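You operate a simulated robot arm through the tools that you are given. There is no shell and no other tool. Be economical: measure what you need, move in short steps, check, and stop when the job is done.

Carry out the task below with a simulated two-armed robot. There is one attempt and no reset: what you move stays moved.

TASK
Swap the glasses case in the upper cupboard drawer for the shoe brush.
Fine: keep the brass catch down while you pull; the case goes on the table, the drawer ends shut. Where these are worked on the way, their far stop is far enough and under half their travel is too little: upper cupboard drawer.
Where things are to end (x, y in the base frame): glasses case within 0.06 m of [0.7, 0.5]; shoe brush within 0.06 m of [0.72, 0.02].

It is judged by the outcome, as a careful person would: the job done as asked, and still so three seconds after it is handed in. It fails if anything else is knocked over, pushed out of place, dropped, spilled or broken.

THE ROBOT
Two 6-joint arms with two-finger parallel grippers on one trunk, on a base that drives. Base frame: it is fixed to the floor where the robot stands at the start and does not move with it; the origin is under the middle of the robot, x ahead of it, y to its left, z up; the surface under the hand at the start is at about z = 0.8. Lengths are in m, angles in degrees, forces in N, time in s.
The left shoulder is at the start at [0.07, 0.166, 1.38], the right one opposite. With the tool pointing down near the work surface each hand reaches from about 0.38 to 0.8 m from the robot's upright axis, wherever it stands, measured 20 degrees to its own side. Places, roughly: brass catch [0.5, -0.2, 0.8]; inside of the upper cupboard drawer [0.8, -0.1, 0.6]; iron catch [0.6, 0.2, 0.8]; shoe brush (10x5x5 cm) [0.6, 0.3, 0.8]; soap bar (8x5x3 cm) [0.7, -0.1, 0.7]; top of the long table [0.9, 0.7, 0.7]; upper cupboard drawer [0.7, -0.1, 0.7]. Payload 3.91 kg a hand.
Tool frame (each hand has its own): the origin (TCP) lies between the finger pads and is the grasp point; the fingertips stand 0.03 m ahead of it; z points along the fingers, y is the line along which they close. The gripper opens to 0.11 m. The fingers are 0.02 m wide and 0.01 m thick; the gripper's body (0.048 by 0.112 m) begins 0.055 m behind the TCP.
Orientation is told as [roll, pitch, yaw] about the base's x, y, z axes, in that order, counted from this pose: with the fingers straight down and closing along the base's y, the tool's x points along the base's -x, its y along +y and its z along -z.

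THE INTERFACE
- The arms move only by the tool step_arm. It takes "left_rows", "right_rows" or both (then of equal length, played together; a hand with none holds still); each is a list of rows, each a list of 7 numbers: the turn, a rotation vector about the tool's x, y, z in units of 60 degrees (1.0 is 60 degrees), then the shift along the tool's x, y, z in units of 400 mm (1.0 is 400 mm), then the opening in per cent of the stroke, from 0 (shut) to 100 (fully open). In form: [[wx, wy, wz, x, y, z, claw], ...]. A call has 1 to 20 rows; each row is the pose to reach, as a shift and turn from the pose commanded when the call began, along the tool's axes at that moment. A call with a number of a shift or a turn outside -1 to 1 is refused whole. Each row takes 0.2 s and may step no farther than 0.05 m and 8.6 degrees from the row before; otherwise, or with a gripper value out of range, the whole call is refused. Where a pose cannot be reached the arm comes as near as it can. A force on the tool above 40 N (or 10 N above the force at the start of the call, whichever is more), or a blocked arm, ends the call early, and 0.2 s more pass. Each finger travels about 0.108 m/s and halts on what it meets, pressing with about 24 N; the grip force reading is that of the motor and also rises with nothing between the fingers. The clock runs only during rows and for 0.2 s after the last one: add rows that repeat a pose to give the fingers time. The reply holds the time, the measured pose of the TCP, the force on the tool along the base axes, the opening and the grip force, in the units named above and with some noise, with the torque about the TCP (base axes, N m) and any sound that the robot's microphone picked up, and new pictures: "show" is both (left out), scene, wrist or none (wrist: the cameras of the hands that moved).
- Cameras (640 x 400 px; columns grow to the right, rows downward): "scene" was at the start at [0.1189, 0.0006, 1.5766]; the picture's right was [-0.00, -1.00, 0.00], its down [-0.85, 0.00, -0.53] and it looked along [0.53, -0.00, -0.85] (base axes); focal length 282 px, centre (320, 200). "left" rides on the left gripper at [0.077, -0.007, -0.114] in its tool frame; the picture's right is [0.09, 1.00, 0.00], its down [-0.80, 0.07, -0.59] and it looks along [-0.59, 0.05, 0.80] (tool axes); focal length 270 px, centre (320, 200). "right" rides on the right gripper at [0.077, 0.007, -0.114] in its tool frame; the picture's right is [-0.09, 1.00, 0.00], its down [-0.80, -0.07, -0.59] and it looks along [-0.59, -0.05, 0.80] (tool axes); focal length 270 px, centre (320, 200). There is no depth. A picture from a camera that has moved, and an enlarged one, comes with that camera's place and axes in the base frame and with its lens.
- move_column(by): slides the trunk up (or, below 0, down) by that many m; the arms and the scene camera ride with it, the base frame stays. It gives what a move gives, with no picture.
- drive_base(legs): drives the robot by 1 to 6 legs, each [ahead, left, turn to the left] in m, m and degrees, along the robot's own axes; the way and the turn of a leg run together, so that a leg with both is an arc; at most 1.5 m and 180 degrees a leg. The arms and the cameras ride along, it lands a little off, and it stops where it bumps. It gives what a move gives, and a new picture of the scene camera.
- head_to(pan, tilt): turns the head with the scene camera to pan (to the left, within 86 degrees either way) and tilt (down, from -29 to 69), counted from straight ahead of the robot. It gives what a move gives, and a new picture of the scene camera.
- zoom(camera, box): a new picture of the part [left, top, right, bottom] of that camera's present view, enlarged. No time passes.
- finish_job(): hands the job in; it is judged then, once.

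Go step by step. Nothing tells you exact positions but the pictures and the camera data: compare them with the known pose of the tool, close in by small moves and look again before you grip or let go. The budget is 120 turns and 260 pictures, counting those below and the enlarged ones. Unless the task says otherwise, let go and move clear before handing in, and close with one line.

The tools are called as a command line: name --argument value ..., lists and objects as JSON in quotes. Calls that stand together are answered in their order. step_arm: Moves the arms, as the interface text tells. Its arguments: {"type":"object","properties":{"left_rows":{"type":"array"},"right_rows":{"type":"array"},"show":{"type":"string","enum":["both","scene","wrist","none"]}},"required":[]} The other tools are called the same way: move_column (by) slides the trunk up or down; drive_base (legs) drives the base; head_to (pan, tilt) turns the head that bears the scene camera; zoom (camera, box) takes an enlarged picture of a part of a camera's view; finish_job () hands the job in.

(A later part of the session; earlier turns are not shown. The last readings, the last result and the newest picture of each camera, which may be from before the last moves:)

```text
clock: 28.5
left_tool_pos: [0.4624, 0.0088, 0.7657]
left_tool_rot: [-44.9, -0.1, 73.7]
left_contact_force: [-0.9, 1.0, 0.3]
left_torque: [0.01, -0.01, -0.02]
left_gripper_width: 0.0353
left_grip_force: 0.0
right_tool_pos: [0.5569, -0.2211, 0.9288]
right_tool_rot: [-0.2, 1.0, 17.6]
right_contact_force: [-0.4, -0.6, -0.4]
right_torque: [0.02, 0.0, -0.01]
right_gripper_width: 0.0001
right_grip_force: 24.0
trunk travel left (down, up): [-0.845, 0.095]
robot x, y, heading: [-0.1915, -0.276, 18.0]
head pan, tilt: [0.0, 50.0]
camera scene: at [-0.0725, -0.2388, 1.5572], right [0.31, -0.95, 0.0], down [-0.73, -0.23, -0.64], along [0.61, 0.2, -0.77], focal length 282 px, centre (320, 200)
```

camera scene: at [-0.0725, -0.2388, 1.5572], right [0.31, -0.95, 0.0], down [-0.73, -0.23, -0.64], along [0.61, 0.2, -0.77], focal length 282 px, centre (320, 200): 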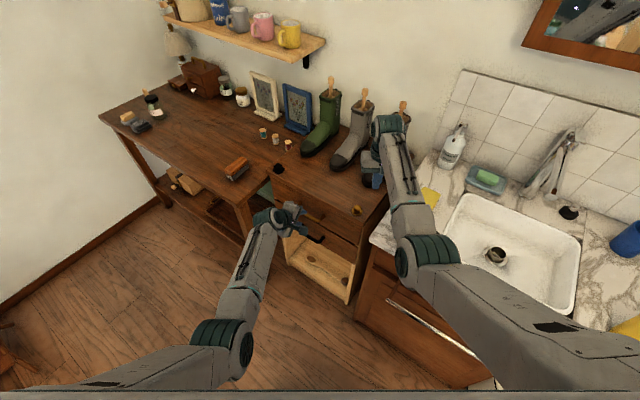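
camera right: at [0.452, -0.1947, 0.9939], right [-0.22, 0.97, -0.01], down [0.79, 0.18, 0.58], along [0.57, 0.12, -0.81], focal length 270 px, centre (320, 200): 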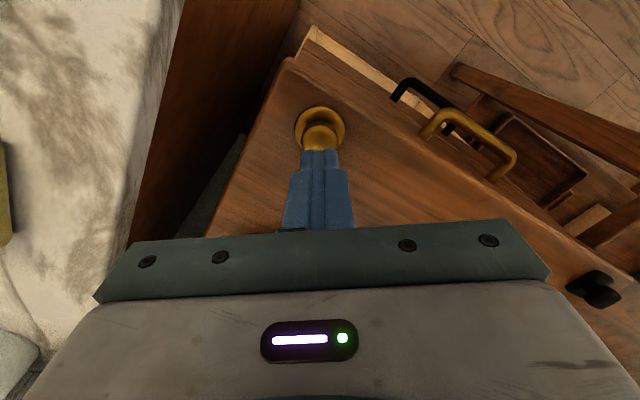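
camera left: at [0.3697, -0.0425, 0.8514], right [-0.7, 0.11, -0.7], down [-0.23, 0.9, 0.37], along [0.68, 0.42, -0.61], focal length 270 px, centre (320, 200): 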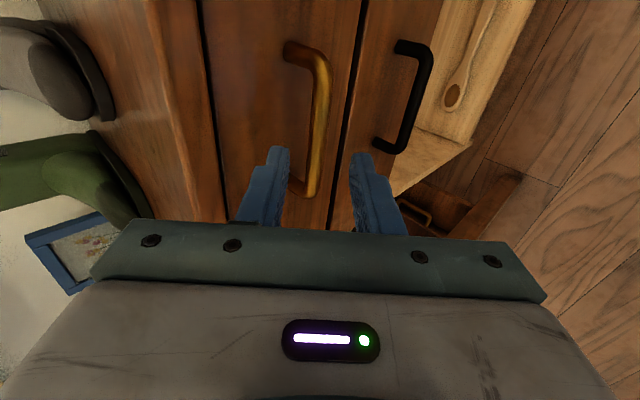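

step_arm --left_rows '[[0, 0, 0, -0.006, -0.002, 0.06, 32], [0, 0, 0, -0.012, -0.003, 0.12, 32], [0, 0, 0, -0.0175, -0.005, 0.1775, 32], [0, 0, 0, -0.0175, -0.005, 0.1775, 32]]' --right_rows '[[0, 0, 0, 0.02, 0.06, 0, 0], [0, 0, 0, 0.039, 0.1225, 0.05, 0], [0, 0, 0, 0.039, 0.1225, 0.15, 0], [0, 0, 0, 0.039, 0.1225, 0.16, 0]]'

```text
clock: 29.4
left_tool_pos: [0.5185, 0.0031, 0.7263]
left_tool_rot: [-45.9, -0.3, 73.4]
left_contact_force: [-9.7, 1.9, 7.8]
left_torque: [-0.15, -0.23, -0.1]
left_gripper_width: 0.0351
left_grip_force: 0.1
right_tool_pos: [0.5253, -0.1806, 0.8707]
right_tool_rot: [-0.3, 1.0, 17.8]
right_contact_force: [1.0, 0.1, 0.0]
right_torque: [0.02, -0.02, -0.01]
right_gripper_width: 0.0003
right_grip_force: 24.5
trunk travel left (down, up): [-0.845, 0.095]
robot x, y, heading: [-0.1888, -0.2772, 18.2]
head pan, tilt: [0.0, 50.0]
stopped in row 4 (left hand): the force on the tool passed its limit at 141 N (the readings are from after the stop); the commanded pose is now the measured one
camera scene: at [-0.0732, -0.2396, 1.5572], right [0.31, -0.95, 0.0], down [-0.73, -0.23, -0.64], along [0.61, 0.2, -0.76], focal length 282 px, centre (320, 200)
camera right: at [0.4526, -0.1953, 0.9854], right [-0.22, 0.98, -0.01], down [0.79, 0.18, 0.58], along [0.57, 0.12, -0.81], focal length 270 px, centre (320, 200)
camera left: at [0.4225, -0.0487, 0.8115], right [-0.69, 0.12, -0.72], down [-0.23, 0.9, 0.37], along [0.69, 0.42, -0.59], focal length 270 px, centre (320, 200)
```

scene: 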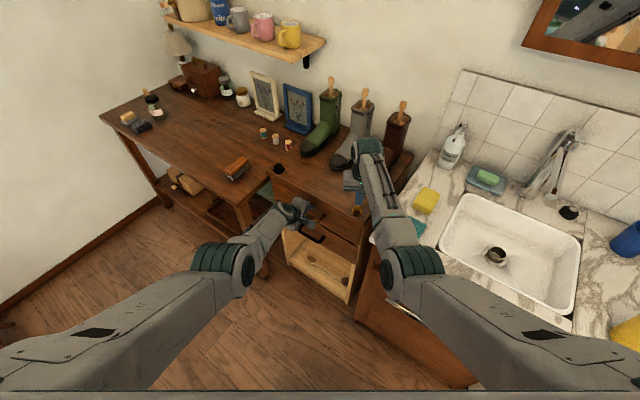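
right: 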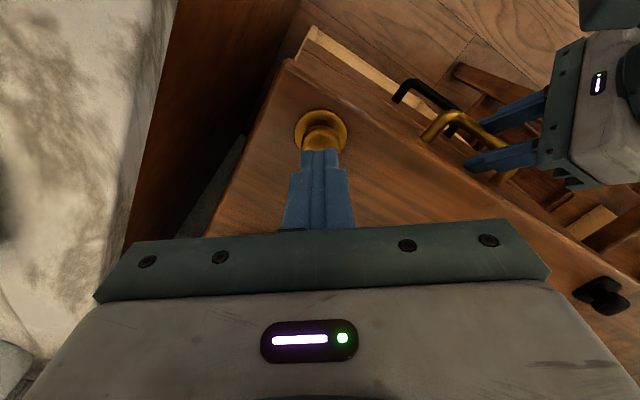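
left: 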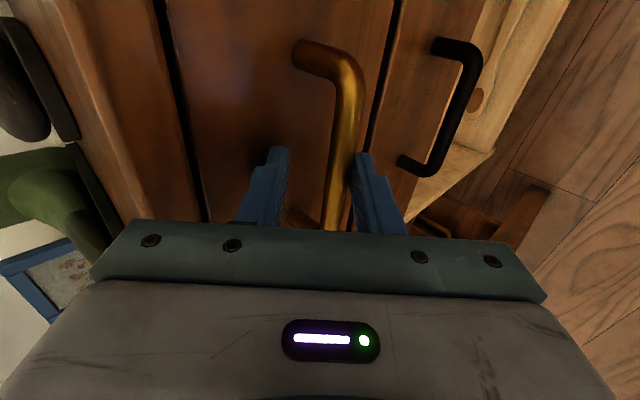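

The upper fingertip touched the drawer front and the bar lies toward the lower finger. I'll shift 9 mm across and close gently around the bar.

step_arm --left_rows '[[0, 0, 0, 0, 0.012, -0.005, 32], [0, 0, 0, 0, 0.0225, -0.005, 26], [0, 0, 0, 0, 0.0225, -0.005, 20], [0, 0, 0, 0, 0.0225, 0.01, 18], [0, 0, 0, 0, 0.0225, 0.01, 18]]' --show "wrist"

```text
clock: 30.6
left_tool_pos: [0.5142, 0.0051, 0.7158]
left_tool_rot: [-45.8, -0.3, 73.5]
left_contact_force: [-0.5, 0.1, -0.7]
left_torque: [-0.02, 0.03, -0.02]
left_gripper_width: 0.0196
left_grip_force: 0.1
left hand out of reach, approached as far as the arm can: row 4
right_tool_pos: [0.5266, -0.1787, 0.8673]
right_tool_rot: [-0.4, 1.0, 17.8]
right_contact_force: [0.4, -1.0, 0.3]
right_torque: [-0.02, 0.02, 0.02]
right_gripper_width: 0.0
right_grip_force: 23.5
trunk travel left (down, up): [-0.845, 0.095]
robot x, y, heading: [-0.1903, -0.278, 17.7]
head pan, tilt: [0.0, 50.0]
camera left: at [0.4177, -0.046, 0.8013], right [-0.69, 0.12, -0.71], down [-0.23, 0.9, 0.37], along [0.69, 0.42, -0.6], focal length 270 px, centre (320, 200)
```

left: 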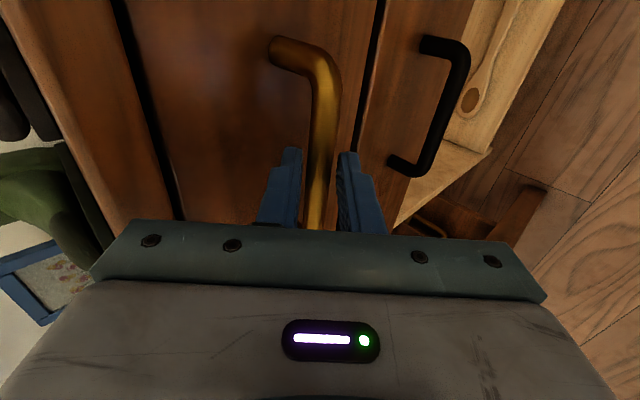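

step_arm --left_rows '[[0, 0, 0, 0, 0, 0, 10], [0, 0, 0, 0, 0, 0, 0], [0, 0, 0, 0, 0, 0, 0], [0, 0, 0, 0, 0, 0, 0], [0, 0, 0, 0, 0, 0, 0], [0, 0, 0, 0, 0, 0, 0]]' --right_rows '[[0, 0, 0, 0, 0, 0.02, 0], [0, 0, 0, 0, 0, 0.04, 0], [0, 0, 0, 0, 0, 0.055, 0], [0, 0, 0, 0, 0, 0.062, 0], [0, 0, 0, 0, 0, 0.068, 0], [0, 0, 0, 0, 0, 0.074, 0]]'

```text
clock: 31.9
left_tool_pos: [0.5097, 0.0063, 0.7163]
left_tool_rot: [-45.8, -0.3, 73.5]
left_contact_force: [1.0, 8.1, -11.6]
left_torque: [-0.04, 0.16, -0.84]
left_gripper_width: 0.0136
left_grip_force: 45.1
right_tool_pos: [0.5271, -0.1802, 0.8442]
right_tool_rot: [-0.4, 0.8, 17.8]
right_contact_force: [-3.9, -7.7, 33.6]
right_torque: [-0.19, 0.14, 0.21]
right_gripper_width: 0.0
right_grip_force: 23.9
trunk travel left (down, up): [-0.845, 0.095]
robot x, y, heading: [-0.1925, -0.276, 17.9]
head pan, tilt: [0.0, 50.0]
camera scene: at [-0.0748, -0.2384, 1.5575], right [0.31, -0.95, 0.0], down [-0.73, -0.23, -0.65], along [0.61, 0.2, -0.76], focal length 282 px, centre (320, 200)
camera right: at [0.4528, -0.1951, 0.959], right [-0.22, 0.98, -0.01], down [0.79, 0.18, 0.59], along [0.57, 0.12, -0.81], focal length 270 px, centre (320, 200)
camera left: at [0.4143, -0.0451, 0.8019], right [-0.69, 0.12, -0.71], down [-0.23, 0.9, 0.37], along [0.69, 0.42, -0.6], focal length 270 px, centre (320, 200)
```

scene: 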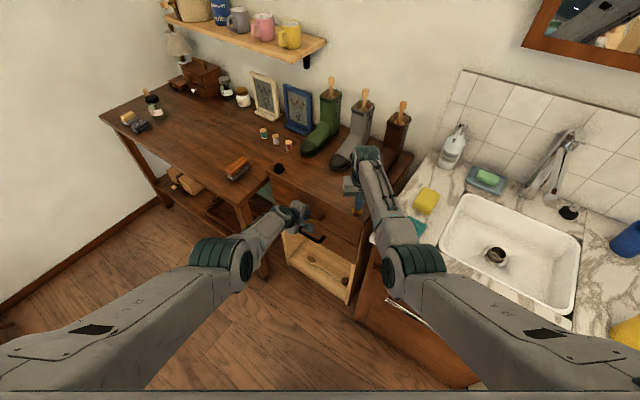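
right: 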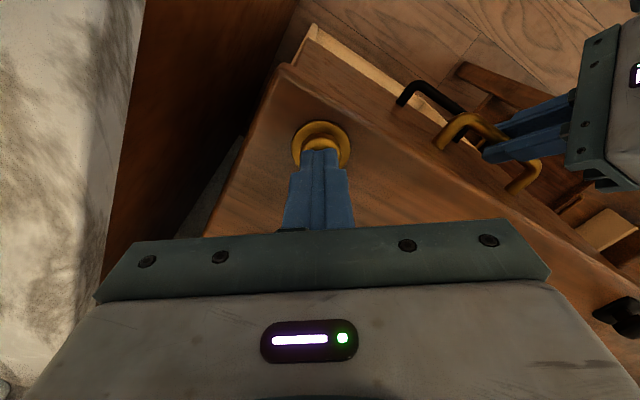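
left: 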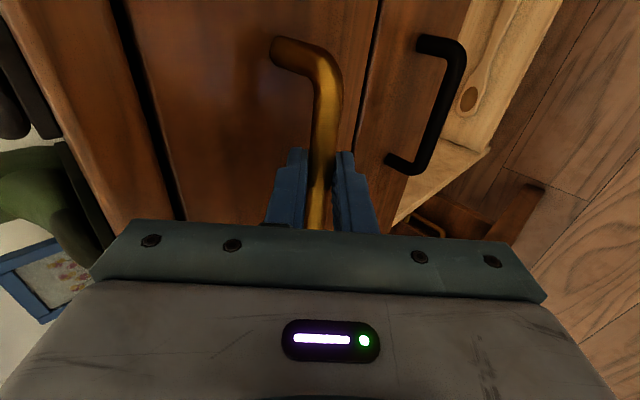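

The bar is gripped at 13.6 mm, and the right hand is pressing the catch with about 34 N. I'll check whether the catch has gone down.

zoom --camera "right" --box '[260, 90, 380, 165]'

zoom --camera "scene" --box '[320, 180, 400, 230]'

```text
5.33 times, centred on (320, 128) of right
camera zoom: at [0.4528, -0.1951, 0.959], right [-0.22, 0.98, -0.01], down [0.79, 0.18, 0.59], along [0.57, 0.12, -0.81], focal length 1442 px, centre (320, 587)
```

zoom: 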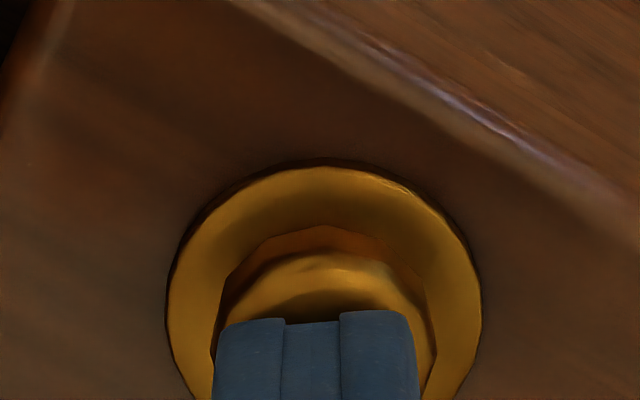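

```text
8.00 times, centred on (360, 205) of scene
camera zoom: at [-0.0748, -0.2384, 1.5575], right [0.31, -0.95, 0.0], down [-0.73, -0.23, -0.65], along [0.61, 0.2, -0.76], focal length 2256 px, centre (0, 160)
```

zoom: 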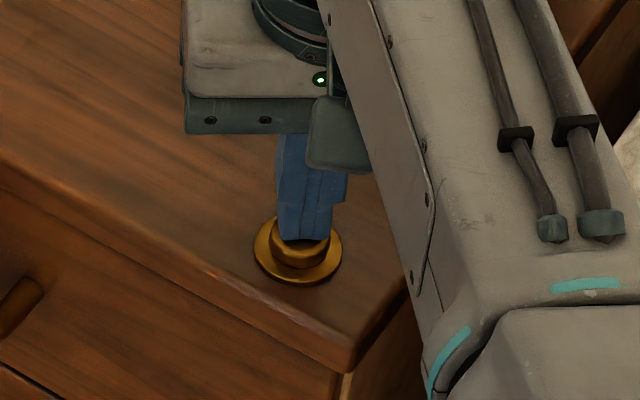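

The catch knob is pushed into its plate, so it is down. I'll pull the drawer gently along its outward direction.

step_arm --left_rows '[[0, 0, 0, 0, 0.017, -0.018, 0], [0, 0, 0, 0, 0.035, -0.036, 0], [0, 0, 0, 0, 0.052, -0.054, 0], [0, 0, 0, 0, 0.07, -0.072, 0], [0, 0, 0, 0, 0.087, -0.09, 0]]' --show "scene"

```text
clock: 32.8
left_tool_pos: [0.4872, 0.0141, 0.7179]
left_tool_rot: [-45.8, -0.4, 73.4]
left_contact_force: [-0.1, 3.2, 1.0]
left_torque: [-0.55, 0.11, -1.17]
left_gripper_width: 0.0136
left_grip_force: 45.5
right_tool_pos: [0.5279, -0.179, 0.8451]
right_tool_rot: [-0.2, 0.7, 17.9]
right_contact_force: [-6.6, 0.0, 18.7]
right_torque: [0.0, 0.26, -0.05]
right_gripper_width: 0.0
right_grip_force: 23.8
trunk travel left (down, up): [-0.845, 0.095]
robot x, y, heading: [-0.1924, -0.2758, 17.8]
head pan, tilt: [0.0, 50.0]
stopped in row 4 (right hand): the force on the tool passed its limit at 45 N (the readings are from after the stop); the commanded pose is now the measured one
camera scene: at [-0.0738, -0.2388, 1.557], right [0.31, -0.95, 0.0], down [-0.73, -0.23, -0.64], along [0.61, 0.2, -0.76], focal length 282 px, centre (320, 200)
```

scene: 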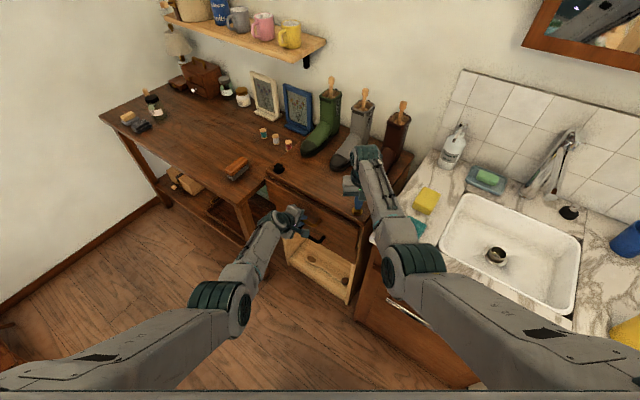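

The drawer has moved about 2.5 cm. I'll keep light pressure on the catch and continue the pull.

step_arm --left_rows '[[0, 0, 0, 0, 0, 0, 0], [0, 0, 0, 0, 0.017, -0.018, 0], [0, 0, 0, 0, 0.035, -0.036, 0], [0, 0, 0, 0, 0.052, -0.054, 0], [0, 0, 0, 0, 0.07, -0.072, 0], [0, 0, 0, 0, 0.087, -0.09, 0], [0, 0, 0, 0, 0.105, -0.108, 0], [0, 0, 0, 0, 0.122, -0.126, 0]]' --right_rows '[[0, 0, 0, 0, 0, 0.007, 0], [0, 0, 0, 0, 0, 0.007, 0], [0, 0, 0, 0, 0, 0.007, 0], [0, 0, 0, 0, 0, 0.007, 0], [0, 0, 0, 0, 0, 0.007, 0], [0, 0, 0, 0, 0, 0.007, 0], [0, 0, 0, 0, 0, 0.007, 0], [0, 0, 0, 0, 0, 0.007, 0]]' --show "scene"

```text
clock: 33.8
left_tool_pos: [0.4585, 0.0245, 0.7168]
left_tool_rot: [-45.8, -0.5, 73.6]
left_contact_force: [0.9, 3.2, 2.3]
left_torque: [-0.67, 0.13, -1.13]
left_gripper_width: 0.0137
left_grip_force: 44.5
right_tool_pos: [0.5291, -0.1798, 0.8447]
right_tool_rot: [-0.3, 0.2, 17.8]
right_contact_force: [-7.7, -0.6, 19.9]
right_torque: [-0.05, 0.27, -0.02]
right_gripper_width: 0.0
right_grip_force: 24.5
trunk travel left (down, up): [-0.845, 0.095]
robot x, y, heading: [-0.1914, -0.279, 17.7]
head pan, tilt: [0.0, 50.0]
stopped in row 5 (right hand): the force on the tool passed its limit at 41 N (the readings are from after the stop); the commanded pose is now the measured one
camera scene: at [-0.0743, -0.239, 1.5571], right [0.31, -0.95, 0.0], down [-0.73, -0.23, -0.65], along [0.61, 0.2, -0.76], focal length 282 px, centre (320, 200)
```

scene: 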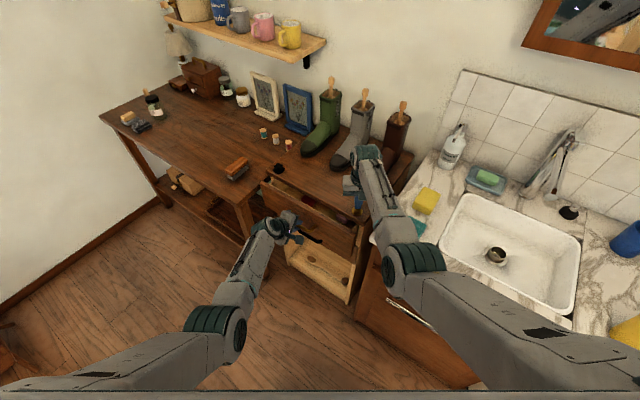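

step_arm --left_rows '[[0, 0, 0, 0, 0.017, -0.018, 0], [0, 0, 0, 0, 0.035, -0.036, 0], [0, 0, 0, 0, 0.052, -0.054, 0], [0, 0, 0, 0, 0.07, -0.072, 0], [0, 0, 0, 0, 0.087, -0.09, 0], [0, 0, 0, 0, 0.105, -0.108, 0], [0, 0, 0, 0, 0.122, -0.126, 0], [0, 0, 0, 0, 0.14, -0.144, 0]]' --right_rows '[[0, 0, 0, 0.003, 0, 0, 0], [0, 0, 0, 0.003, 0, 0, 0], [0, 0, 0, 0.003, 0, 0, 0], [0, 0, 0, 0.003, 0, 0, 0], [0, 0, 0, 0.003, 0, 0, 0], [0, 0, 0, 0.003, 0, 0, 0], [0, 0, 0, 0.003, 0, 0, 0], [0, 0, 0, 0.003, 0, 0, 0]]' --show "scene"

```text
clock: 35.6
left_tool_pos: [0.3818, 0.0468, 0.7173]
left_tool_rot: [-45.8, -0.5, 73.6]
left_contact_force: [3.3, 11.4, 7.5]
left_torque: [0.02, -0.15, -0.54]
left_gripper_width: 0.0135
left_grip_force: 44.9
right_tool_pos: [0.5296, -0.1793, 0.8456]
right_tool_rot: [-0.4, 0.2, 17.7]
right_contact_force: [8.1, 3.5, 26.8]
right_torque: [0.07, -0.13, 0.04]
right_gripper_width: 0.0
right_grip_force: 23.9
trunk travel left (down, up): [-0.845, 0.095]
robot x, y, heading: [-0.1899, -0.2811, 17.9]
head pan, tilt: [0.0, 50.0]
camera scene: at [-0.0745, -0.237, 1.5573], right [0.31, -0.95, 0.0], down [-0.73, -0.24, -0.64], along [0.61, 0.2, -0.76], focal length 282 px, centre (320, 200)
```

scene: 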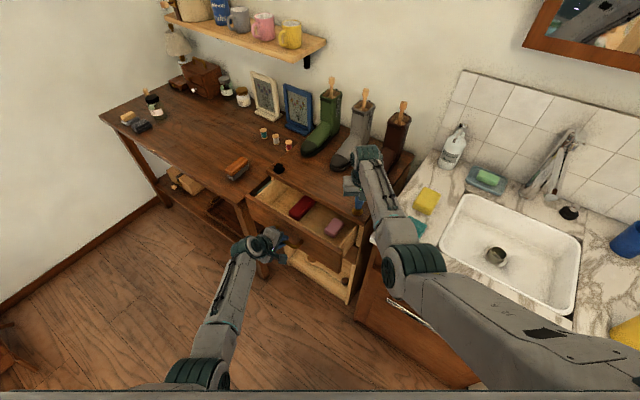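

The drawer is open about 13 cm, with a red case and a pink soap bar inside. I'll pull farther, toward the stop.

step_arm --left_rows '[[0, 0, 0, 0, 0.017, -0.018, 0], [0, 0, 0, 0, 0.035, -0.036, 0], [0, 0, 0, 0, 0.052, -0.054, 0], [0, 0, 0, 0, 0.07, -0.072, 0], [0, 0, 0, 0, 0.087, -0.09, 0], [0, 0, 0, 0, 0.105, -0.108, 0], [0, 0, 0, 0, 0.122, -0.126, 0], [0, 0, 0, 0, 0.14, -0.144, 0]]' --show "scene"

```text
clock: 37.4
left_tool_pos: [0.3055, 0.0725, 0.7168]
left_tool_rot: [-45.8, -0.5, 73.6]
left_contact_force: [11.5, 37.6, 3.9]
left_torque: [0.5, -0.2, 0.03]
left_gripper_width: 0.0135
left_grip_force: 44.5
right_tool_pos: [0.5278, -0.1792, 0.8438]
right_tool_rot: [-0.7, 0.4, 17.7]
right_contact_force: [2.5, -12.1, 32.8]
right_torque: [-0.36, 0.05, 0.05]
right_gripper_width: 0.0001
right_grip_force: 24.0
trunk travel left (down, up): [-0.845, 0.095]
robot x, y, heading: [-0.1921, -0.2785, 18.0]
head pan, tilt: [0.0, 50.0]
camera scene: at [-0.0745, -0.2353, 1.5572], right [0.31, -0.95, 0.0], down [-0.73, -0.24, -0.64], along [0.61, 0.2, -0.76], focal length 282 px, centre (320, 200)
```

scene: 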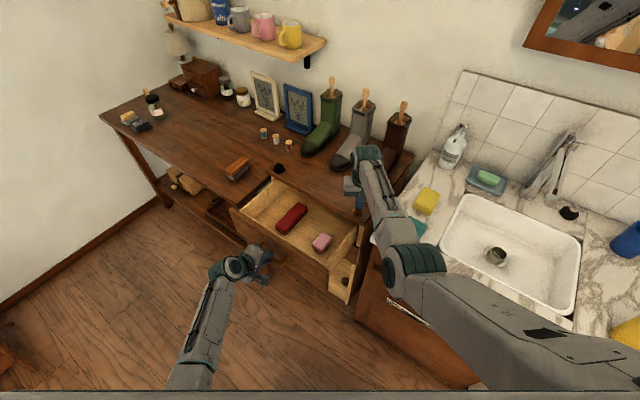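

Sideways force shows the drawer axis is nearer 18–19°. I'll correct for that and keep pulling gently to the stop.

step_arm --left_rows '[[0, 0, 0, -0.008, 0, 0, 0], [0, 0, 0, -0.012, 0.017, -0.018, 0], [0, 0, 0, -0.014, 0.035, -0.036, 0], [0, 0, 0, -0.016, 0.052, -0.054, 0], [0, 0, 0, -0.018, 0.07, -0.072, 0], [0, 0, 0, -0.02, 0.087, -0.09, 0]]' --show "scene"

```text
clock: 38.8
left_tool_pos: [0.2568, 0.0888, 0.7173]
left_tool_rot: [-45.7, -0.3, 73.4]
left_contact_force: [-5.3, -16.6, 8.6]
left_torque: [0.21, -0.18, -0.38]
left_gripper_width: 0.0136
left_grip_force: 45.2
right_tool_pos: [0.5273, -0.1802, 0.8449]
right_tool_rot: [-0.2, 0.5, 17.9]
right_contact_force: [3.8, 9.6, 23.8]
right_torque: [0.26, -0.06, 0.01]
right_gripper_width: 0.0
right_grip_force: 23.6
trunk travel left (down, up): [-0.845, 0.095]
robot x, y, heading: [-0.1861, -0.276, 17.9]
head pan, tilt: [0.0, 50.0]
camera scene: at [-0.0762, -0.2414, 1.5574], right [0.31, -0.95, 0.0], down [-0.73, -0.23, -0.65], along [0.62, 0.2, -0.76], focal length 282 px, centre (320, 200)
```

scene: 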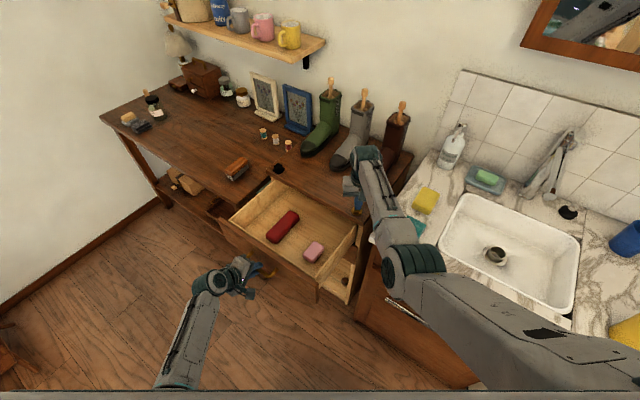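

step_arm --left_rows '[[0, 0, 0, 0.004, 0, 0, 0], [0, 0, 0, 0.002, 0.017, -0.018, 0], [0, 0, 0, 0, 0.035, -0.036, 0], [0, 0, 0, -0.002, 0.052, -0.054, 0]]' --show "none"

zoom --camera "scene" --box '[200, 140, 400, 300]'

```text
clock: 39.5
left_tool_pos: [0.2477, 0.0915, 0.7179]
left_tool_rot: [-46.1, -0.3, 73.6]
left_contact_force: [0.8, -3.7, 1.8]
left_torque: [0.56, -0.22, -0.21]
left_gripper_width: 0.0135
left_grip_force: 45.0
right_tool_pos: [0.5289, -0.18, 0.8461]
right_tool_rot: [-0.2, 0.6, 17.8]
right_contact_force: [-0.4, 0.7, 14.3]
right_torque: [0.04, 0.07, 0.06]
right_gripper_width: 0.0
right_grip_force: 23.6
trunk travel left (down, up): [-0.845, 0.095]
robot x, y, heading: [-0.1911, -0.2788, 17.5]
head pan, tilt: [0.0, 50.0]
stopped in row 3 (left hand): the force on the tool passed its limit at 44 N (the readings are from after the stop); the commanded pose is now the measured one
```

```text
2.50 times, centred on (300, 220) of scene
camera zoom: at [-0.0726, -0.2403, 1.5569], right [0.31, -0.95, 0.0], down [-0.73, -0.23, -0.64], along [0.61, 0.2, -0.76], focal length 705 px, centre (370, 150)
```

zoom: 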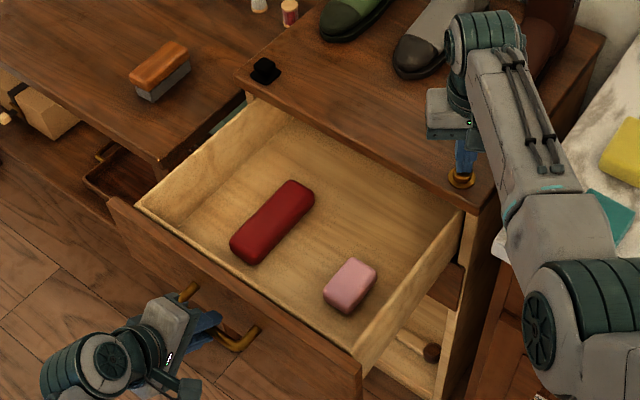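

The drawer is at its far stop, about 27.5 cm out. I'll let go of the handle, back the left hand off, and lift the right hand from the catch.

step_arm --left_rows '[[0, 0, 0, 0, 0, 0, 24], [0, 0, 0, 0, 0, 0, 24], [0, 0, 0, 0, 0, -0.03, 24], [0, 0, 0, 0, 0, -0.08, 24], [0, 0, 0, 0, 0, -0.15, 24], [0, 0, 0, 0, 0, -0.22, 24]]' --right_rows '[[0, 0, 0, 0, 0, -0.03, 0], [0, 0, 0, 0, 0, -0.06, 0], [0, 0, 0, 0, 0, -0.1, 0], [0, 0, 0, 0, 0, -0.15, 0], [0, 0, 0, 0, 0, -0.15, 0], [0, 0, 0, 0, 0, -0.15, 0]]' --show "scene"

```text
clock: 40.9
left_tool_pos: [0.1869, 0.1083, 0.7766]
left_tool_rot: [-45.7, -0.2, 73.5]
left_contact_force: [0.1, 0.1, -0.4]
left_torque: [0.03, -0.01, 0.01]
left_gripper_width: 0.0263
left_grip_force: 0.0
right_tool_pos: [0.5293, -0.179, 0.9033]
right_tool_rot: [-0.3, 0.8, 17.7]
right_contact_force: [-0.2, 0.7, -0.1]
right_torque: [0.02, -0.02, 0.02]
right_gripper_width: 0.0
right_grip_force: 24.0
trunk travel left (down, up): [-0.845, 0.095]
robot x, y, heading: [-0.1899, -0.2782, 17.9]
head pan, tilt: [0.0, 50.0]
camera scene: at [-0.0711, -0.2381, 1.5569], right [0.31, -0.95, 0.0], down [-0.73, -0.23, -0.64], along [0.61, 0.2, -0.77], focal length 282 px, centre (320, 200)
```

scene: 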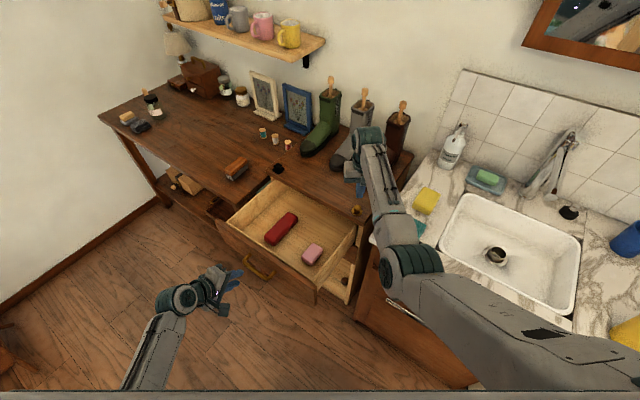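

I'll raise the trunk and reposition the base squarely in front of the open drawer so the left hand can reach the case.

move_column --by 0.09

drive_base --legs '[[0.109, 0.206, 0], [0, 0, -18]]'

```text
clock: 42.2
left_tool_pos: [0.187, 0.1092, 0.8668]
left_tool_rot: [-45.8, -0.2, 73.5]
left_contact_force: [-1.2, -0.2, 0.3]
left_torque: [0.0, -0.01, 0.0]
left_gripper_width: 0.0265
left_grip_force: 0.2
right_tool_pos: [0.53, -0.1792, 0.9914]
right_tool_rot: [-0.2, 0.9, 17.9]
right_contact_force: [0.4, 0.4, -0.2]
right_torque: [-0.02, 0.0, -0.02]
right_gripper_width: 0.0
right_grip_force: 23.9
trunk travel left (down, up): [-0.935, 0.005]
robot x, y, heading: [-0.1889, -0.2773, 17.6]
head pan, tilt: [0.0, 50.0]
```

```text
clock: 44.9
left_tool_pos: [0.3309, 0.2025, 0.8656]
left_tool_rot: [-45.8, -0.2, 55.6]
left_contact_force: [0.7, 0.2, -1.1]
left_torque: [-0.01, 0.0, 0.0]
left_gripper_width: 0.0264
left_grip_force: 0.0
right_tool_pos: [0.5674, -0.1781, 0.9915]
right_tool_rot: [-0.2, 0.9, -0.4]
right_contact_force: [-1.1, -0.7, -0.1]
right_torque: [0.01, -0.01, -0.03]
right_gripper_width: 0.0
right_grip_force: 23.4
trunk travel left (down, up): [-0.935, 0.005]
robot x, y, heading: [-0.1484, -0.05, -0.1]
head pan, tilt: [0.0, 50.0]
camera scene: at [-0.0216, -0.0484, 1.6468], right [0.0, -1.0, 0.0], down [-0.77, 0.0, -0.64], along [0.64, 0.0, -0.77], focal length 282 px, centre (320, 200)
```

scene: 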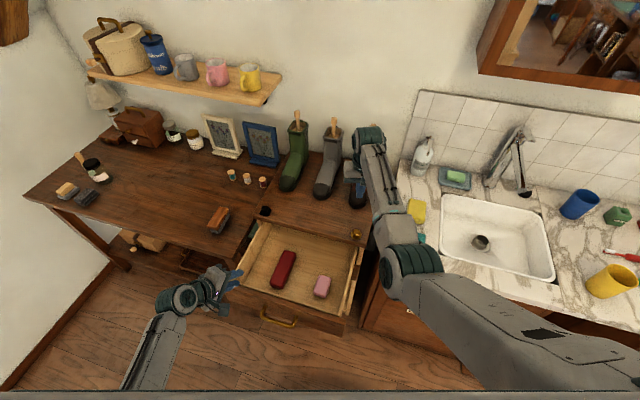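

step_arm --left_rows '[[-0.109, 0, 0, -0.002, -0.039, 0.02, 50], [-0.218, 0, 0, -0.005, -0.079, 0.04, 60], [-0.327, 0, 0, -0.008, -0.118, 0.06, 80], [-0.436, 0, 0, -0.01, -0.157, 0.079, 80], [-0.545, 0, 0, -0.012, -0.196, 0.099, 90], [-0.654, 0, 0, -0.015, -0.236, 0.119, 90], [-0.763, 0, 0, -0.0175, -0.275, 0.139, 90], [-0.763, 0, 0, -0.0175, -0.275, 0.139, 90]]' --show "none"

```text
clock: 46.7
left_tool_pos: [0.4303, 0.1421, 0.9077]
left_tool_rot: [0.1, -0.1, 55.5]
left_contact_force: [0.0, -0.2, 0.7]
left_torque: [-0.02, -0.01, -0.01]
left_gripper_width: 0.0991
left_grip_force: 0.1
right_tool_pos: [0.5669, -0.178, 0.9918]
right_tool_rot: [-0.2, 0.8, -0.3]
right_contact_force: [0.5, 0.2, -0.5]
right_torque: [0.04, -0.02, 0.02]
right_gripper_width: 0.0001
right_grip_force: 23.9
trunk travel left (down, up): [-0.935, 0.005]
robot x, y, heading: [-0.1447, -0.0506, -0.5]
head pan, tilt: [0.0, 50.0]
```

step_arm --left_rows '[[0, 0, 0.125, 0.006, -0.017, 0, 90], [0, 0, 0.25, 0.012, -0.035, 0, 90], [0, 0, 0.375, 0.018, -0.052, 0, 90], [0, 0, 0.5, 0.024, -0.07, 0, 90], [0, 0, 0.625, 0.03, -0.087, 0, 90], [0, 0, 0.75, 0.036, -0.104, 0, 90], [0, 0, 0.875, 0.042, -0.121, 0, 90], [0, 0, 1, 0.047, -0.1385, 0, 90]]' --show "none"

step_arm --left_rows '[[0, 0, 0.11, 0, 0, 0, 90], [0, 0, 0.225, 0, 0, 0, 90], [0, 0, 0.225, 0, 0, 0.1, 90], [0, 0, 0.225, 0, 0, 0.1, 90]]'

```text
clock: 48.5
left_tool_pos: [0.4666, 0.0927, 0.907]
left_tool_rot: [0.2, -0.1, -4.6]
left_contact_force: [0.9, 0.1, 0.8]
left_torque: [-0.02, -0.05, 0.02]
left_gripper_width: 0.0988
left_grip_force: 0.0
right_tool_pos: [0.5678, -0.1782, 0.9908]
right_tool_rot: [-0.2, 0.9, -0.3]
right_contact_force: [-0.3, -0.3, 0.6]
right_torque: [-0.01, 0.03, 0.01]
right_gripper_width: 0.0001
right_grip_force: 24.1
trunk travel left (down, up): [-0.935, 0.005]
robot x, y, heading: [-0.1502, -0.0478, -0.4]
head pan, tilt: [0.0, 50.0]
```

```text
clock: 49.5
left_tool_pos: [0.4665, 0.0946, 0.868]
left_tool_rot: [0.2, 0.0, -18.1]
left_contact_force: [-0.7, -0.2, -0.5]
left_torque: [0.01, 0.02, 0.01]
left_gripper_width: 0.0989
left_grip_force: 0.0
right_tool_pos: [0.5686, -0.1796, 0.9917]
right_tool_rot: [-0.2, 0.9, -0.3]
right_contact_force: [0.3, -0.2, -0.5]
right_torque: [-0.04, 0.03, 0.0]
right_gripper_width: 0.0
right_grip_force: 24.0
trunk travel left (down, up): [-0.935, 0.005]
robot x, y, heading: [-0.1481, -0.0503, -0.3]
head pan, tilt: [0.0, 50.0]
camera scene: at [-0.0214, -0.0495, 1.6468], right [0.0, -1.0, 0.0], down [-0.77, 0.0, -0.64], along [0.64, 0.0, -0.77], focal length 282 px, centre (320, 200)
camera left: at [0.3904, 0.1108, 0.9817], right [0.23, 0.97, 0.0], down [0.78, -0.18, 0.6], along [0.58, -0.13, -0.8], focal length 270 px, centre (320, 200)
```

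scene: 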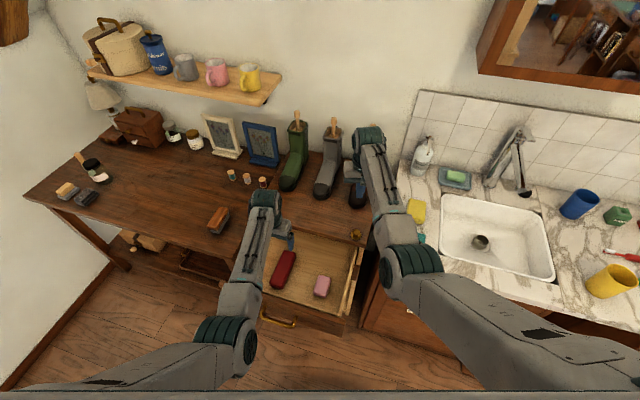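
left: 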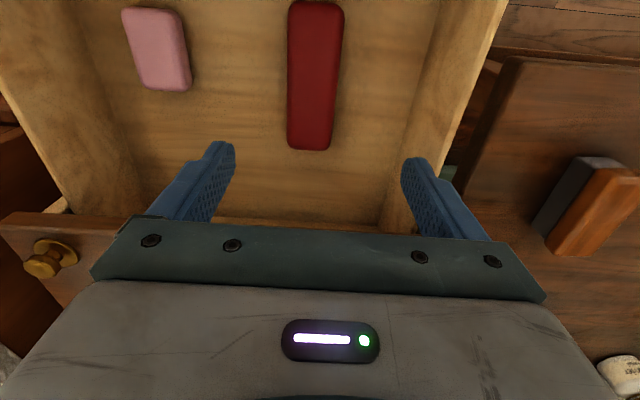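

zoom --camera "scene" --box '[240, 220, 370, 330]'

```text
3.64 times, centred on (305, 275) of scene
camera zoom: at [-0.0214, -0.0495, 1.6468], right [0.0, -1.0, 0.0], down [-0.77, 0.0, -0.64], along [0.64, 0.0, -0.77], focal length 1026 px, centre (374, -73)
```

zoom: 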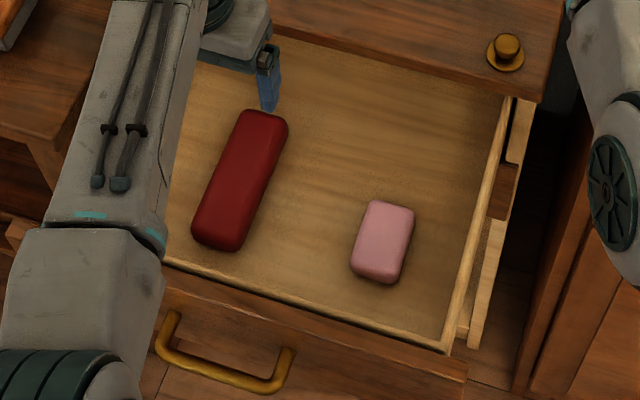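

step_arm --left_rows '[[0, 0, 0, 0.005, -0.015, 0, 90], [0, 0, 0, 0.005, -0.015, 0, 90]]' --show "none"

move_column --by -0.1

step_arm --left_rows '[[0, 0, 0, 0, 0, 0.05, 90], [0, 0, 0, 0, 0, 0.1, 90], [0, 0, 0, 0, 0, 0.1, 90]]'

```text
clock: 50.1
left_tool_pos: [0.4621, 0.0883, 0.8676]
left_tool_rot: [0.1, -0.1, -18.0]
left_contact_force: [0.0, 0.7, -0.7]
left_torque: [-0.01, 0.0, 0.0]
left_gripper_width: 0.099
left_grip_force: 0.1
right_tool_pos: [0.5673, -0.1788, 0.9922]
right_tool_rot: [-0.2, 0.9, -0.3]
right_contact_force: [-0.4, -0.2, 0.5]
right_torque: [0.01, 0.03, 0.01]
right_gripper_width: 0.0
right_grip_force: 23.7
trunk travel left (down, up): [-0.935, 0.005]
robot x, y, heading: [-0.1498, -0.0501, -0.2]
head pan, tilt: [0.0, 50.0]
```

```text
clock: 51.5
left_tool_pos: [0.4621, 0.0883, 0.7657]
left_tool_rot: [0.2, -0.1, -18.0]
left_contact_force: [0.2, 0.1, -0.5]
left_torque: [0.02, -0.01, 0.01]
left_gripper_width: 0.0994
left_grip_force: 0.0
right_tool_pos: [0.5676, -0.1788, 0.8914]
right_tool_rot: [-0.3, 0.8, -0.2]
right_contact_force: [-0.3, -0.5, -0.2]
right_torque: [-0.01, -0.02, -0.03]
right_gripper_width: 0.0
right_grip_force: 24.4
trunk travel left (down, up): [-0.835, 0.105]
robot x, y, heading: [-0.1487, -0.0485, -0.6]
head pan, tilt: [0.0, 50.0]
```

```text
clock: 52.3
left_tool_pos: [0.4612, 0.0898, 0.7265]
left_tool_rot: [0.2, 0.0, -18.0]
left_contact_force: [-0.6, 0.9, -0.9]
left_torque: [-0.01, 0.02, 0.03]
left_gripper_width: 0.0989
left_grip_force: 0.1
right_tool_pos: [0.5671, -0.1792, 0.892]
right_tool_rot: [-0.2, 0.8, -0.3]
right_contact_force: [0.0, 0.1, 0.0]
right_torque: [0.0, 0.01, -0.01]
right_gripper_width: 0.0
right_grip_force: 24.5
trunk travel left (down, up): [-0.835, 0.105]
robot x, y, heading: [-0.1443, -0.0477, -0.4]
head pan, tilt: [0.0, 50.0]
camera scene: at [-0.0218, -0.0496, 1.5469], right [0.0, -1.0, 0.0], down [-0.77, 0.0, -0.64], along [0.64, 0.0, -0.77], focal length 282 px, centre (320, 200)
camera left: at [0.386, 0.1068, 0.8418], right [0.22, 0.97, 0.0], down [0.78, -0.18, 0.6], along [0.58, -0.13, -0.8], focal length 270 px, centre (320, 200)
```

scene: 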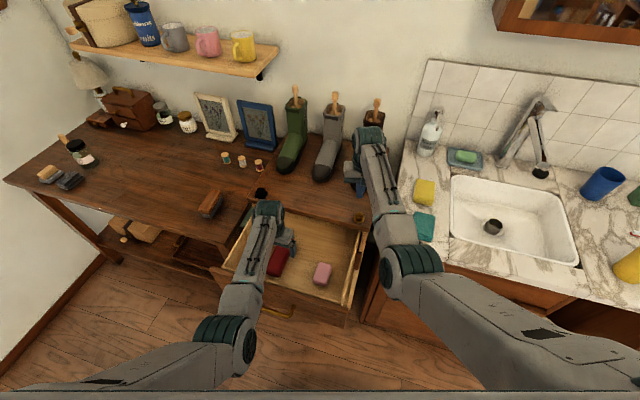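
left: 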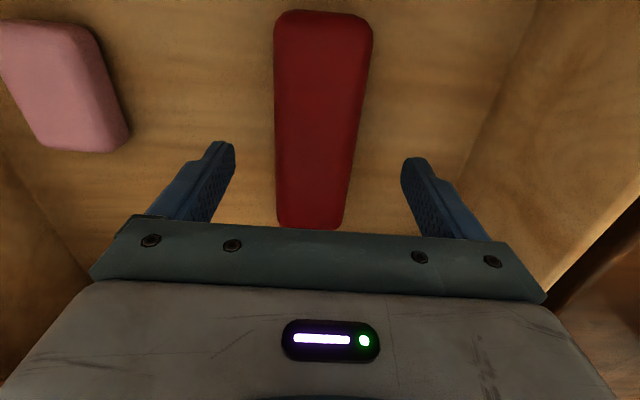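

step_arm --left_rows '[[0, 0, 0, 0, 0, 0.03, 90], [0, 0, 0, 0, 0, 0.06, 90], [0, 0, 0, 0, 0, 0.085, 90], [0, 0, 0, 0, 0, 0.085, 90]]' --show "wrist"

```text
clock: 53.3
left_tool_pos: [0.4629, 0.0886, 0.6922]
left_tool_rot: [0.3, -0.1, -18.0]
left_contact_force: [0.2, -0.2, 0.8]
left_torque: [0.0, 0.0, -0.02]
left_gripper_width: 0.0993
left_grip_force: 0.1
right_tool_pos: [0.5675, -0.1778, 0.8912]
right_tool_rot: [-0.2, 1.0, -0.3]
right_contact_force: [-0.6, 1.0, -0.4]
right_torque: [-0.03, 0.05, 0.0]
right_gripper_width: 0.0
right_grip_force: 23.9
trunk travel left (down, up): [-0.835, 0.105]
robot x, y, heading: [-0.1473, -0.0531, -0.3]
head pan, tilt: [0.0, 50.0]
camera left: at [0.3861, 0.1062, 0.8074], right [0.22, 0.97, 0.0], down [0.78, -0.18, 0.6], along [0.58, -0.13, -0.8], focal length 270 px, centre (320, 200)
```

left: 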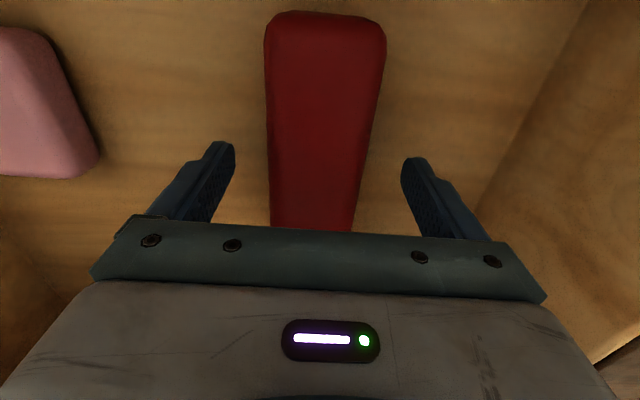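

step_arm --left_rows '[[0, 0, 0, 0, 0, 0.02, 90], [0, 0, 0, 0, 0, 0.04, 90], [0, 0, 0, 0, 0, 0.05, 90], [0, 0, 0, 0, 0, 0.06, 90]]' --show "wrist"

```text
clock: 54.4
left_tool_pos: [0.4702, 0.085, 0.6767]
left_tool_rot: [0.2, -1.1, -17.9]
left_contact_force: [-1.2, -0.7, 27.8]
left_torque: [-1.34, 0.77, -0.24]
left_gripper_width: 0.0992
left_grip_force: 0.6
right_tool_pos: [0.5668, -0.178, 0.8925]
right_tool_rot: [-0.2, 0.9, -0.3]
right_contact_force: [0.3, 0.4, 0.8]
right_torque: [-0.03, 0.04, -0.01]
right_gripper_width: 0.0002
right_grip_force: 24.1
trunk travel left (down, up): [-0.835, 0.105]
robot x, y, heading: [-0.1491, -0.0499, -0.4]
head pan, tilt: [0.0, 50.0]
stopped in row 4 (left hand): the force on the tool passed its limit at 42 N (the readings are from after the stop); the commanded pose is now the measured one
camera left: at [0.3917, 0.1048, 0.791], right [0.22, 0.97, 0.0], down [0.77, -0.18, 0.61], along [0.59, -0.14, -0.79], focal length 270 px, centre (320, 200)
```

left: 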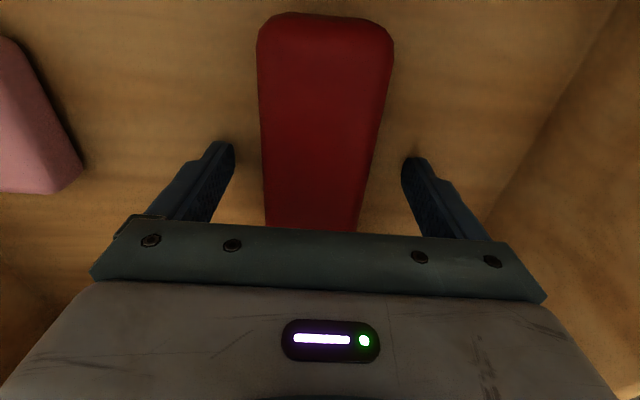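

The drawer floor is at z ≈ 0.647. I'll lift 6 mm and close on the case.

step_arm --left_rows '[[0, 0, 0, 0, 0, -0.015, 80], [0, 0, 0, 0.01, 0, -0.018, 60], [0, 0, 0, 0.01, 0, -0.018, 50], [0, 0, 0, 0.01, 0, -0.018, 40], [0, 0, 0, 0.01, 0, -0.018, 30], [0, 0, 0, 0.01, 0, -0.018, 30]]' --show "wrist"

```text
clock: 55.8
left_tool_pos: [0.4623, 0.0889, 0.6804]
left_tool_rot: [0.3, -0.7, -18.0]
left_contact_force: [-0.5, -0.6, -0.3]
left_torque: [-0.01, -0.01, -0.01]
left_gripper_width: 0.0545
left_grip_force: 24.3
right_tool_pos: [0.5685, -0.1779, 0.8925]
right_tool_rot: [-0.2, 0.9, -0.4]
right_contact_force: [-0.8, 0.1, -0.2]
right_torque: [-0.01, 0.01, 0.01]
right_gripper_width: 0.0
right_grip_force: 23.7
trunk travel left (down, up): [-0.835, 0.105]
robot x, y, heading: [-0.1497, -0.0494, -0.4]
head pan, tilt: [0.0, 50.0]
camera left: at [0.3862, 0.1066, 0.7945], right [0.22, 0.97, 0.0], down [0.78, -0.18, 0.6], along [0.59, -0.13, -0.8], focal length 270 px, centre (320, 200)
```

left: 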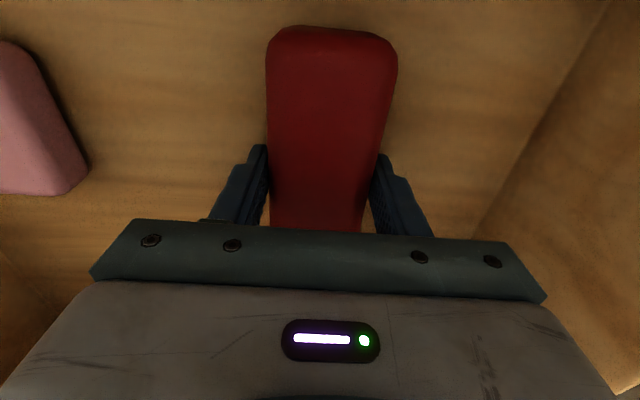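

The case is gripped, 54 mm wide. I'll lift it out.

step_arm --left_rows '[[0, 0, 0, 0, 0, -0.05, 25], [0, 0, 0, 0, 0, -0.12, 25], [0, 0, 0, 0, 0, -0.22, 25], [0, 0, 0, 0, 0, -0.32, 25], [0, 0, 0, 0, 0, -0.42, 25], [0, 0, 0, 0, 0, -0.42, 25]]'

```text
clock: 57.1
left_tool_pos: [0.461, 0.0894, 0.8478]
left_tool_rot: [0.2, -0.6, -18.1]
left_contact_force: [0.4, 0.1, -1.2]
left_torque: [0.01, 0.0, 0.03]
left_gripper_width: 0.0548
left_grip_force: 24.1
right_tool_pos: [0.5673, -0.1776, 0.8914]
right_tool_rot: [-0.2, 0.8, -0.3]
right_contact_force: [0.3, 0.3, -0.2]
right_torque: [-0.03, 0.02, 0.0]
right_gripper_width: 0.0001
right_grip_force: 23.5
trunk travel left (down, up): [-0.835, 0.105]
robot x, y, heading: [-0.1515, -0.0505, -0.2]
head pan, tilt: [0.0, 50.0]
camera scene: at [-0.021, -0.0491, 1.5468], right [0.0, -1.0, 0.0], down [-0.77, 0.0, -0.64], along [0.64, 0.0, -0.77], focal length 282 px, centre (320, 200)
camera left: at [0.3844, 0.1072, 0.9621], right [0.22, 0.97, 0.0], down [0.78, -0.18, 0.6], along [0.59, -0.13, -0.8], focal length 270 px, centre (320, 200)
```

scene: 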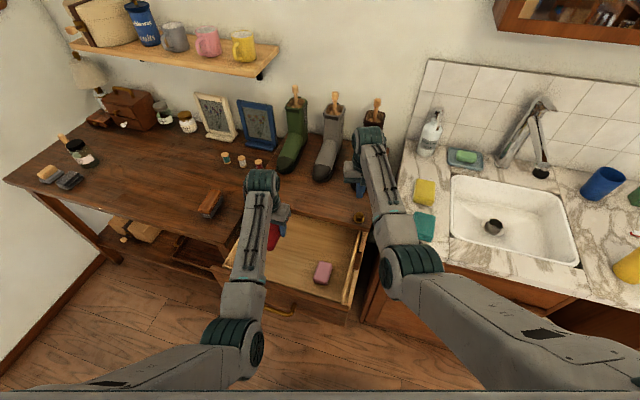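
left: 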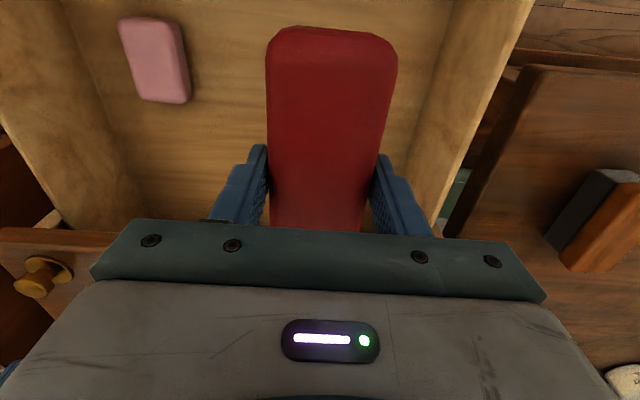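

The case is out and (0.7, 0.5) on the table looks clear. I'll pull the right hand back, raise the trunk and drive left to reach that spot.

step_arm --right_rows '[[0, 0, 0, 0.1, 0, 0, 0], [0, 0, 0, 0.2, 0, 0, 0], [0, 0, 0, 0.28, 0, 0, 0], [0, 0, 0, 0.28, 0, 0, 0]]' --show "none"

move_column --by 0.1

drive_base --legs '[[0, 0.43, 0], [0.12, 0, 0]]'

```text
clock: 58.1
left_tool_pos: [0.4626, 0.0893, 0.8472]
left_tool_rot: [0.2, -0.5, -18.0]
left_contact_force: [0.0, 0.1, -0.5]
left_torque: [0.02, 0.02, 0.01]
left_gripper_width: 0.0545
left_grip_force: 24.5
right_tool_pos: [0.4554, -0.178, 0.892]
right_tool_rot: [-0.2, 0.9, -0.4]
right_contact_force: [-0.3, -0.7, 0.3]
right_torque: [-0.03, -0.03, 0.01]
right_gripper_width: 0.0002
right_grip_force: 24.0
trunk travel left (down, up): [-0.835, 0.105]
robot x, y, heading: [-0.1511, -0.0508, -0.4]
head pan, tilt: [0.0, 50.0]
```

```text
clock: 59.5
left_tool_pos: [0.4616, 0.0898, 0.9488]
left_tool_rot: [0.4, -0.6, -18.0]
left_contact_force: [0.8, 0.3, -0.9]
left_torque: [0.03, -0.02, 0.0]
left_gripper_width: 0.0547
left_grip_force: 24.2
right_tool_pos: [0.4556, -0.1785, 0.9933]
right_tool_rot: [-0.2, 1.0, -0.3]
right_contact_force: [0.0, 0.4, 0.0]
right_torque: [-0.04, -0.01, -0.01]
right_gripper_width: 0.0
right_grip_force: 23.7
trunk travel left (down, up): [-0.935, 0.005]
robot x, y, heading: [-0.1482, -0.0543, -0.2]
head pan, tilt: [0.0, 50.0]
```

```text
clock: 62.9
left_tool_pos: [0.5813, 0.5116, 0.9482]
left_tool_rot: [0.4, -0.6, -18.1]
left_contact_force: [-0.5, 0.2, 0.0]
left_torque: [-0.03, 0.01, 0.0]
left_gripper_width: 0.0548
left_grip_force: 24.4
right_tool_pos: [0.575, 0.2436, 0.9941]
right_tool_rot: [-0.2, 0.7, -0.3]
right_contact_force: [0.8, 0.7, 0.6]
right_torque: [-0.02, -0.04, 0.0]
right_gripper_width: 0.0001
right_grip_force: 24.0
trunk travel left (down, up): [-0.935, 0.005]
robot x, y, heading: [-0.0281, 0.3758, -0.4]
head pan, tilt: [0.0, 50.0]
camera scene: at [0.0964, 0.3738, 1.6471], right [-0.01, -1.0, 0.0], down [-0.76, 0.0, -0.64], along [0.64, 0.0, -0.76], focal length 282 px, centre (320, 200)
```

scene: 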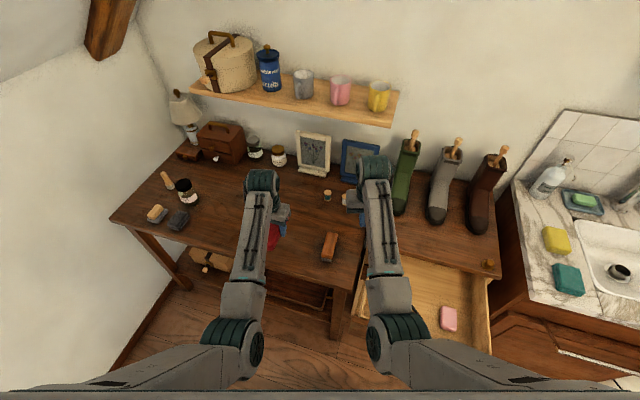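

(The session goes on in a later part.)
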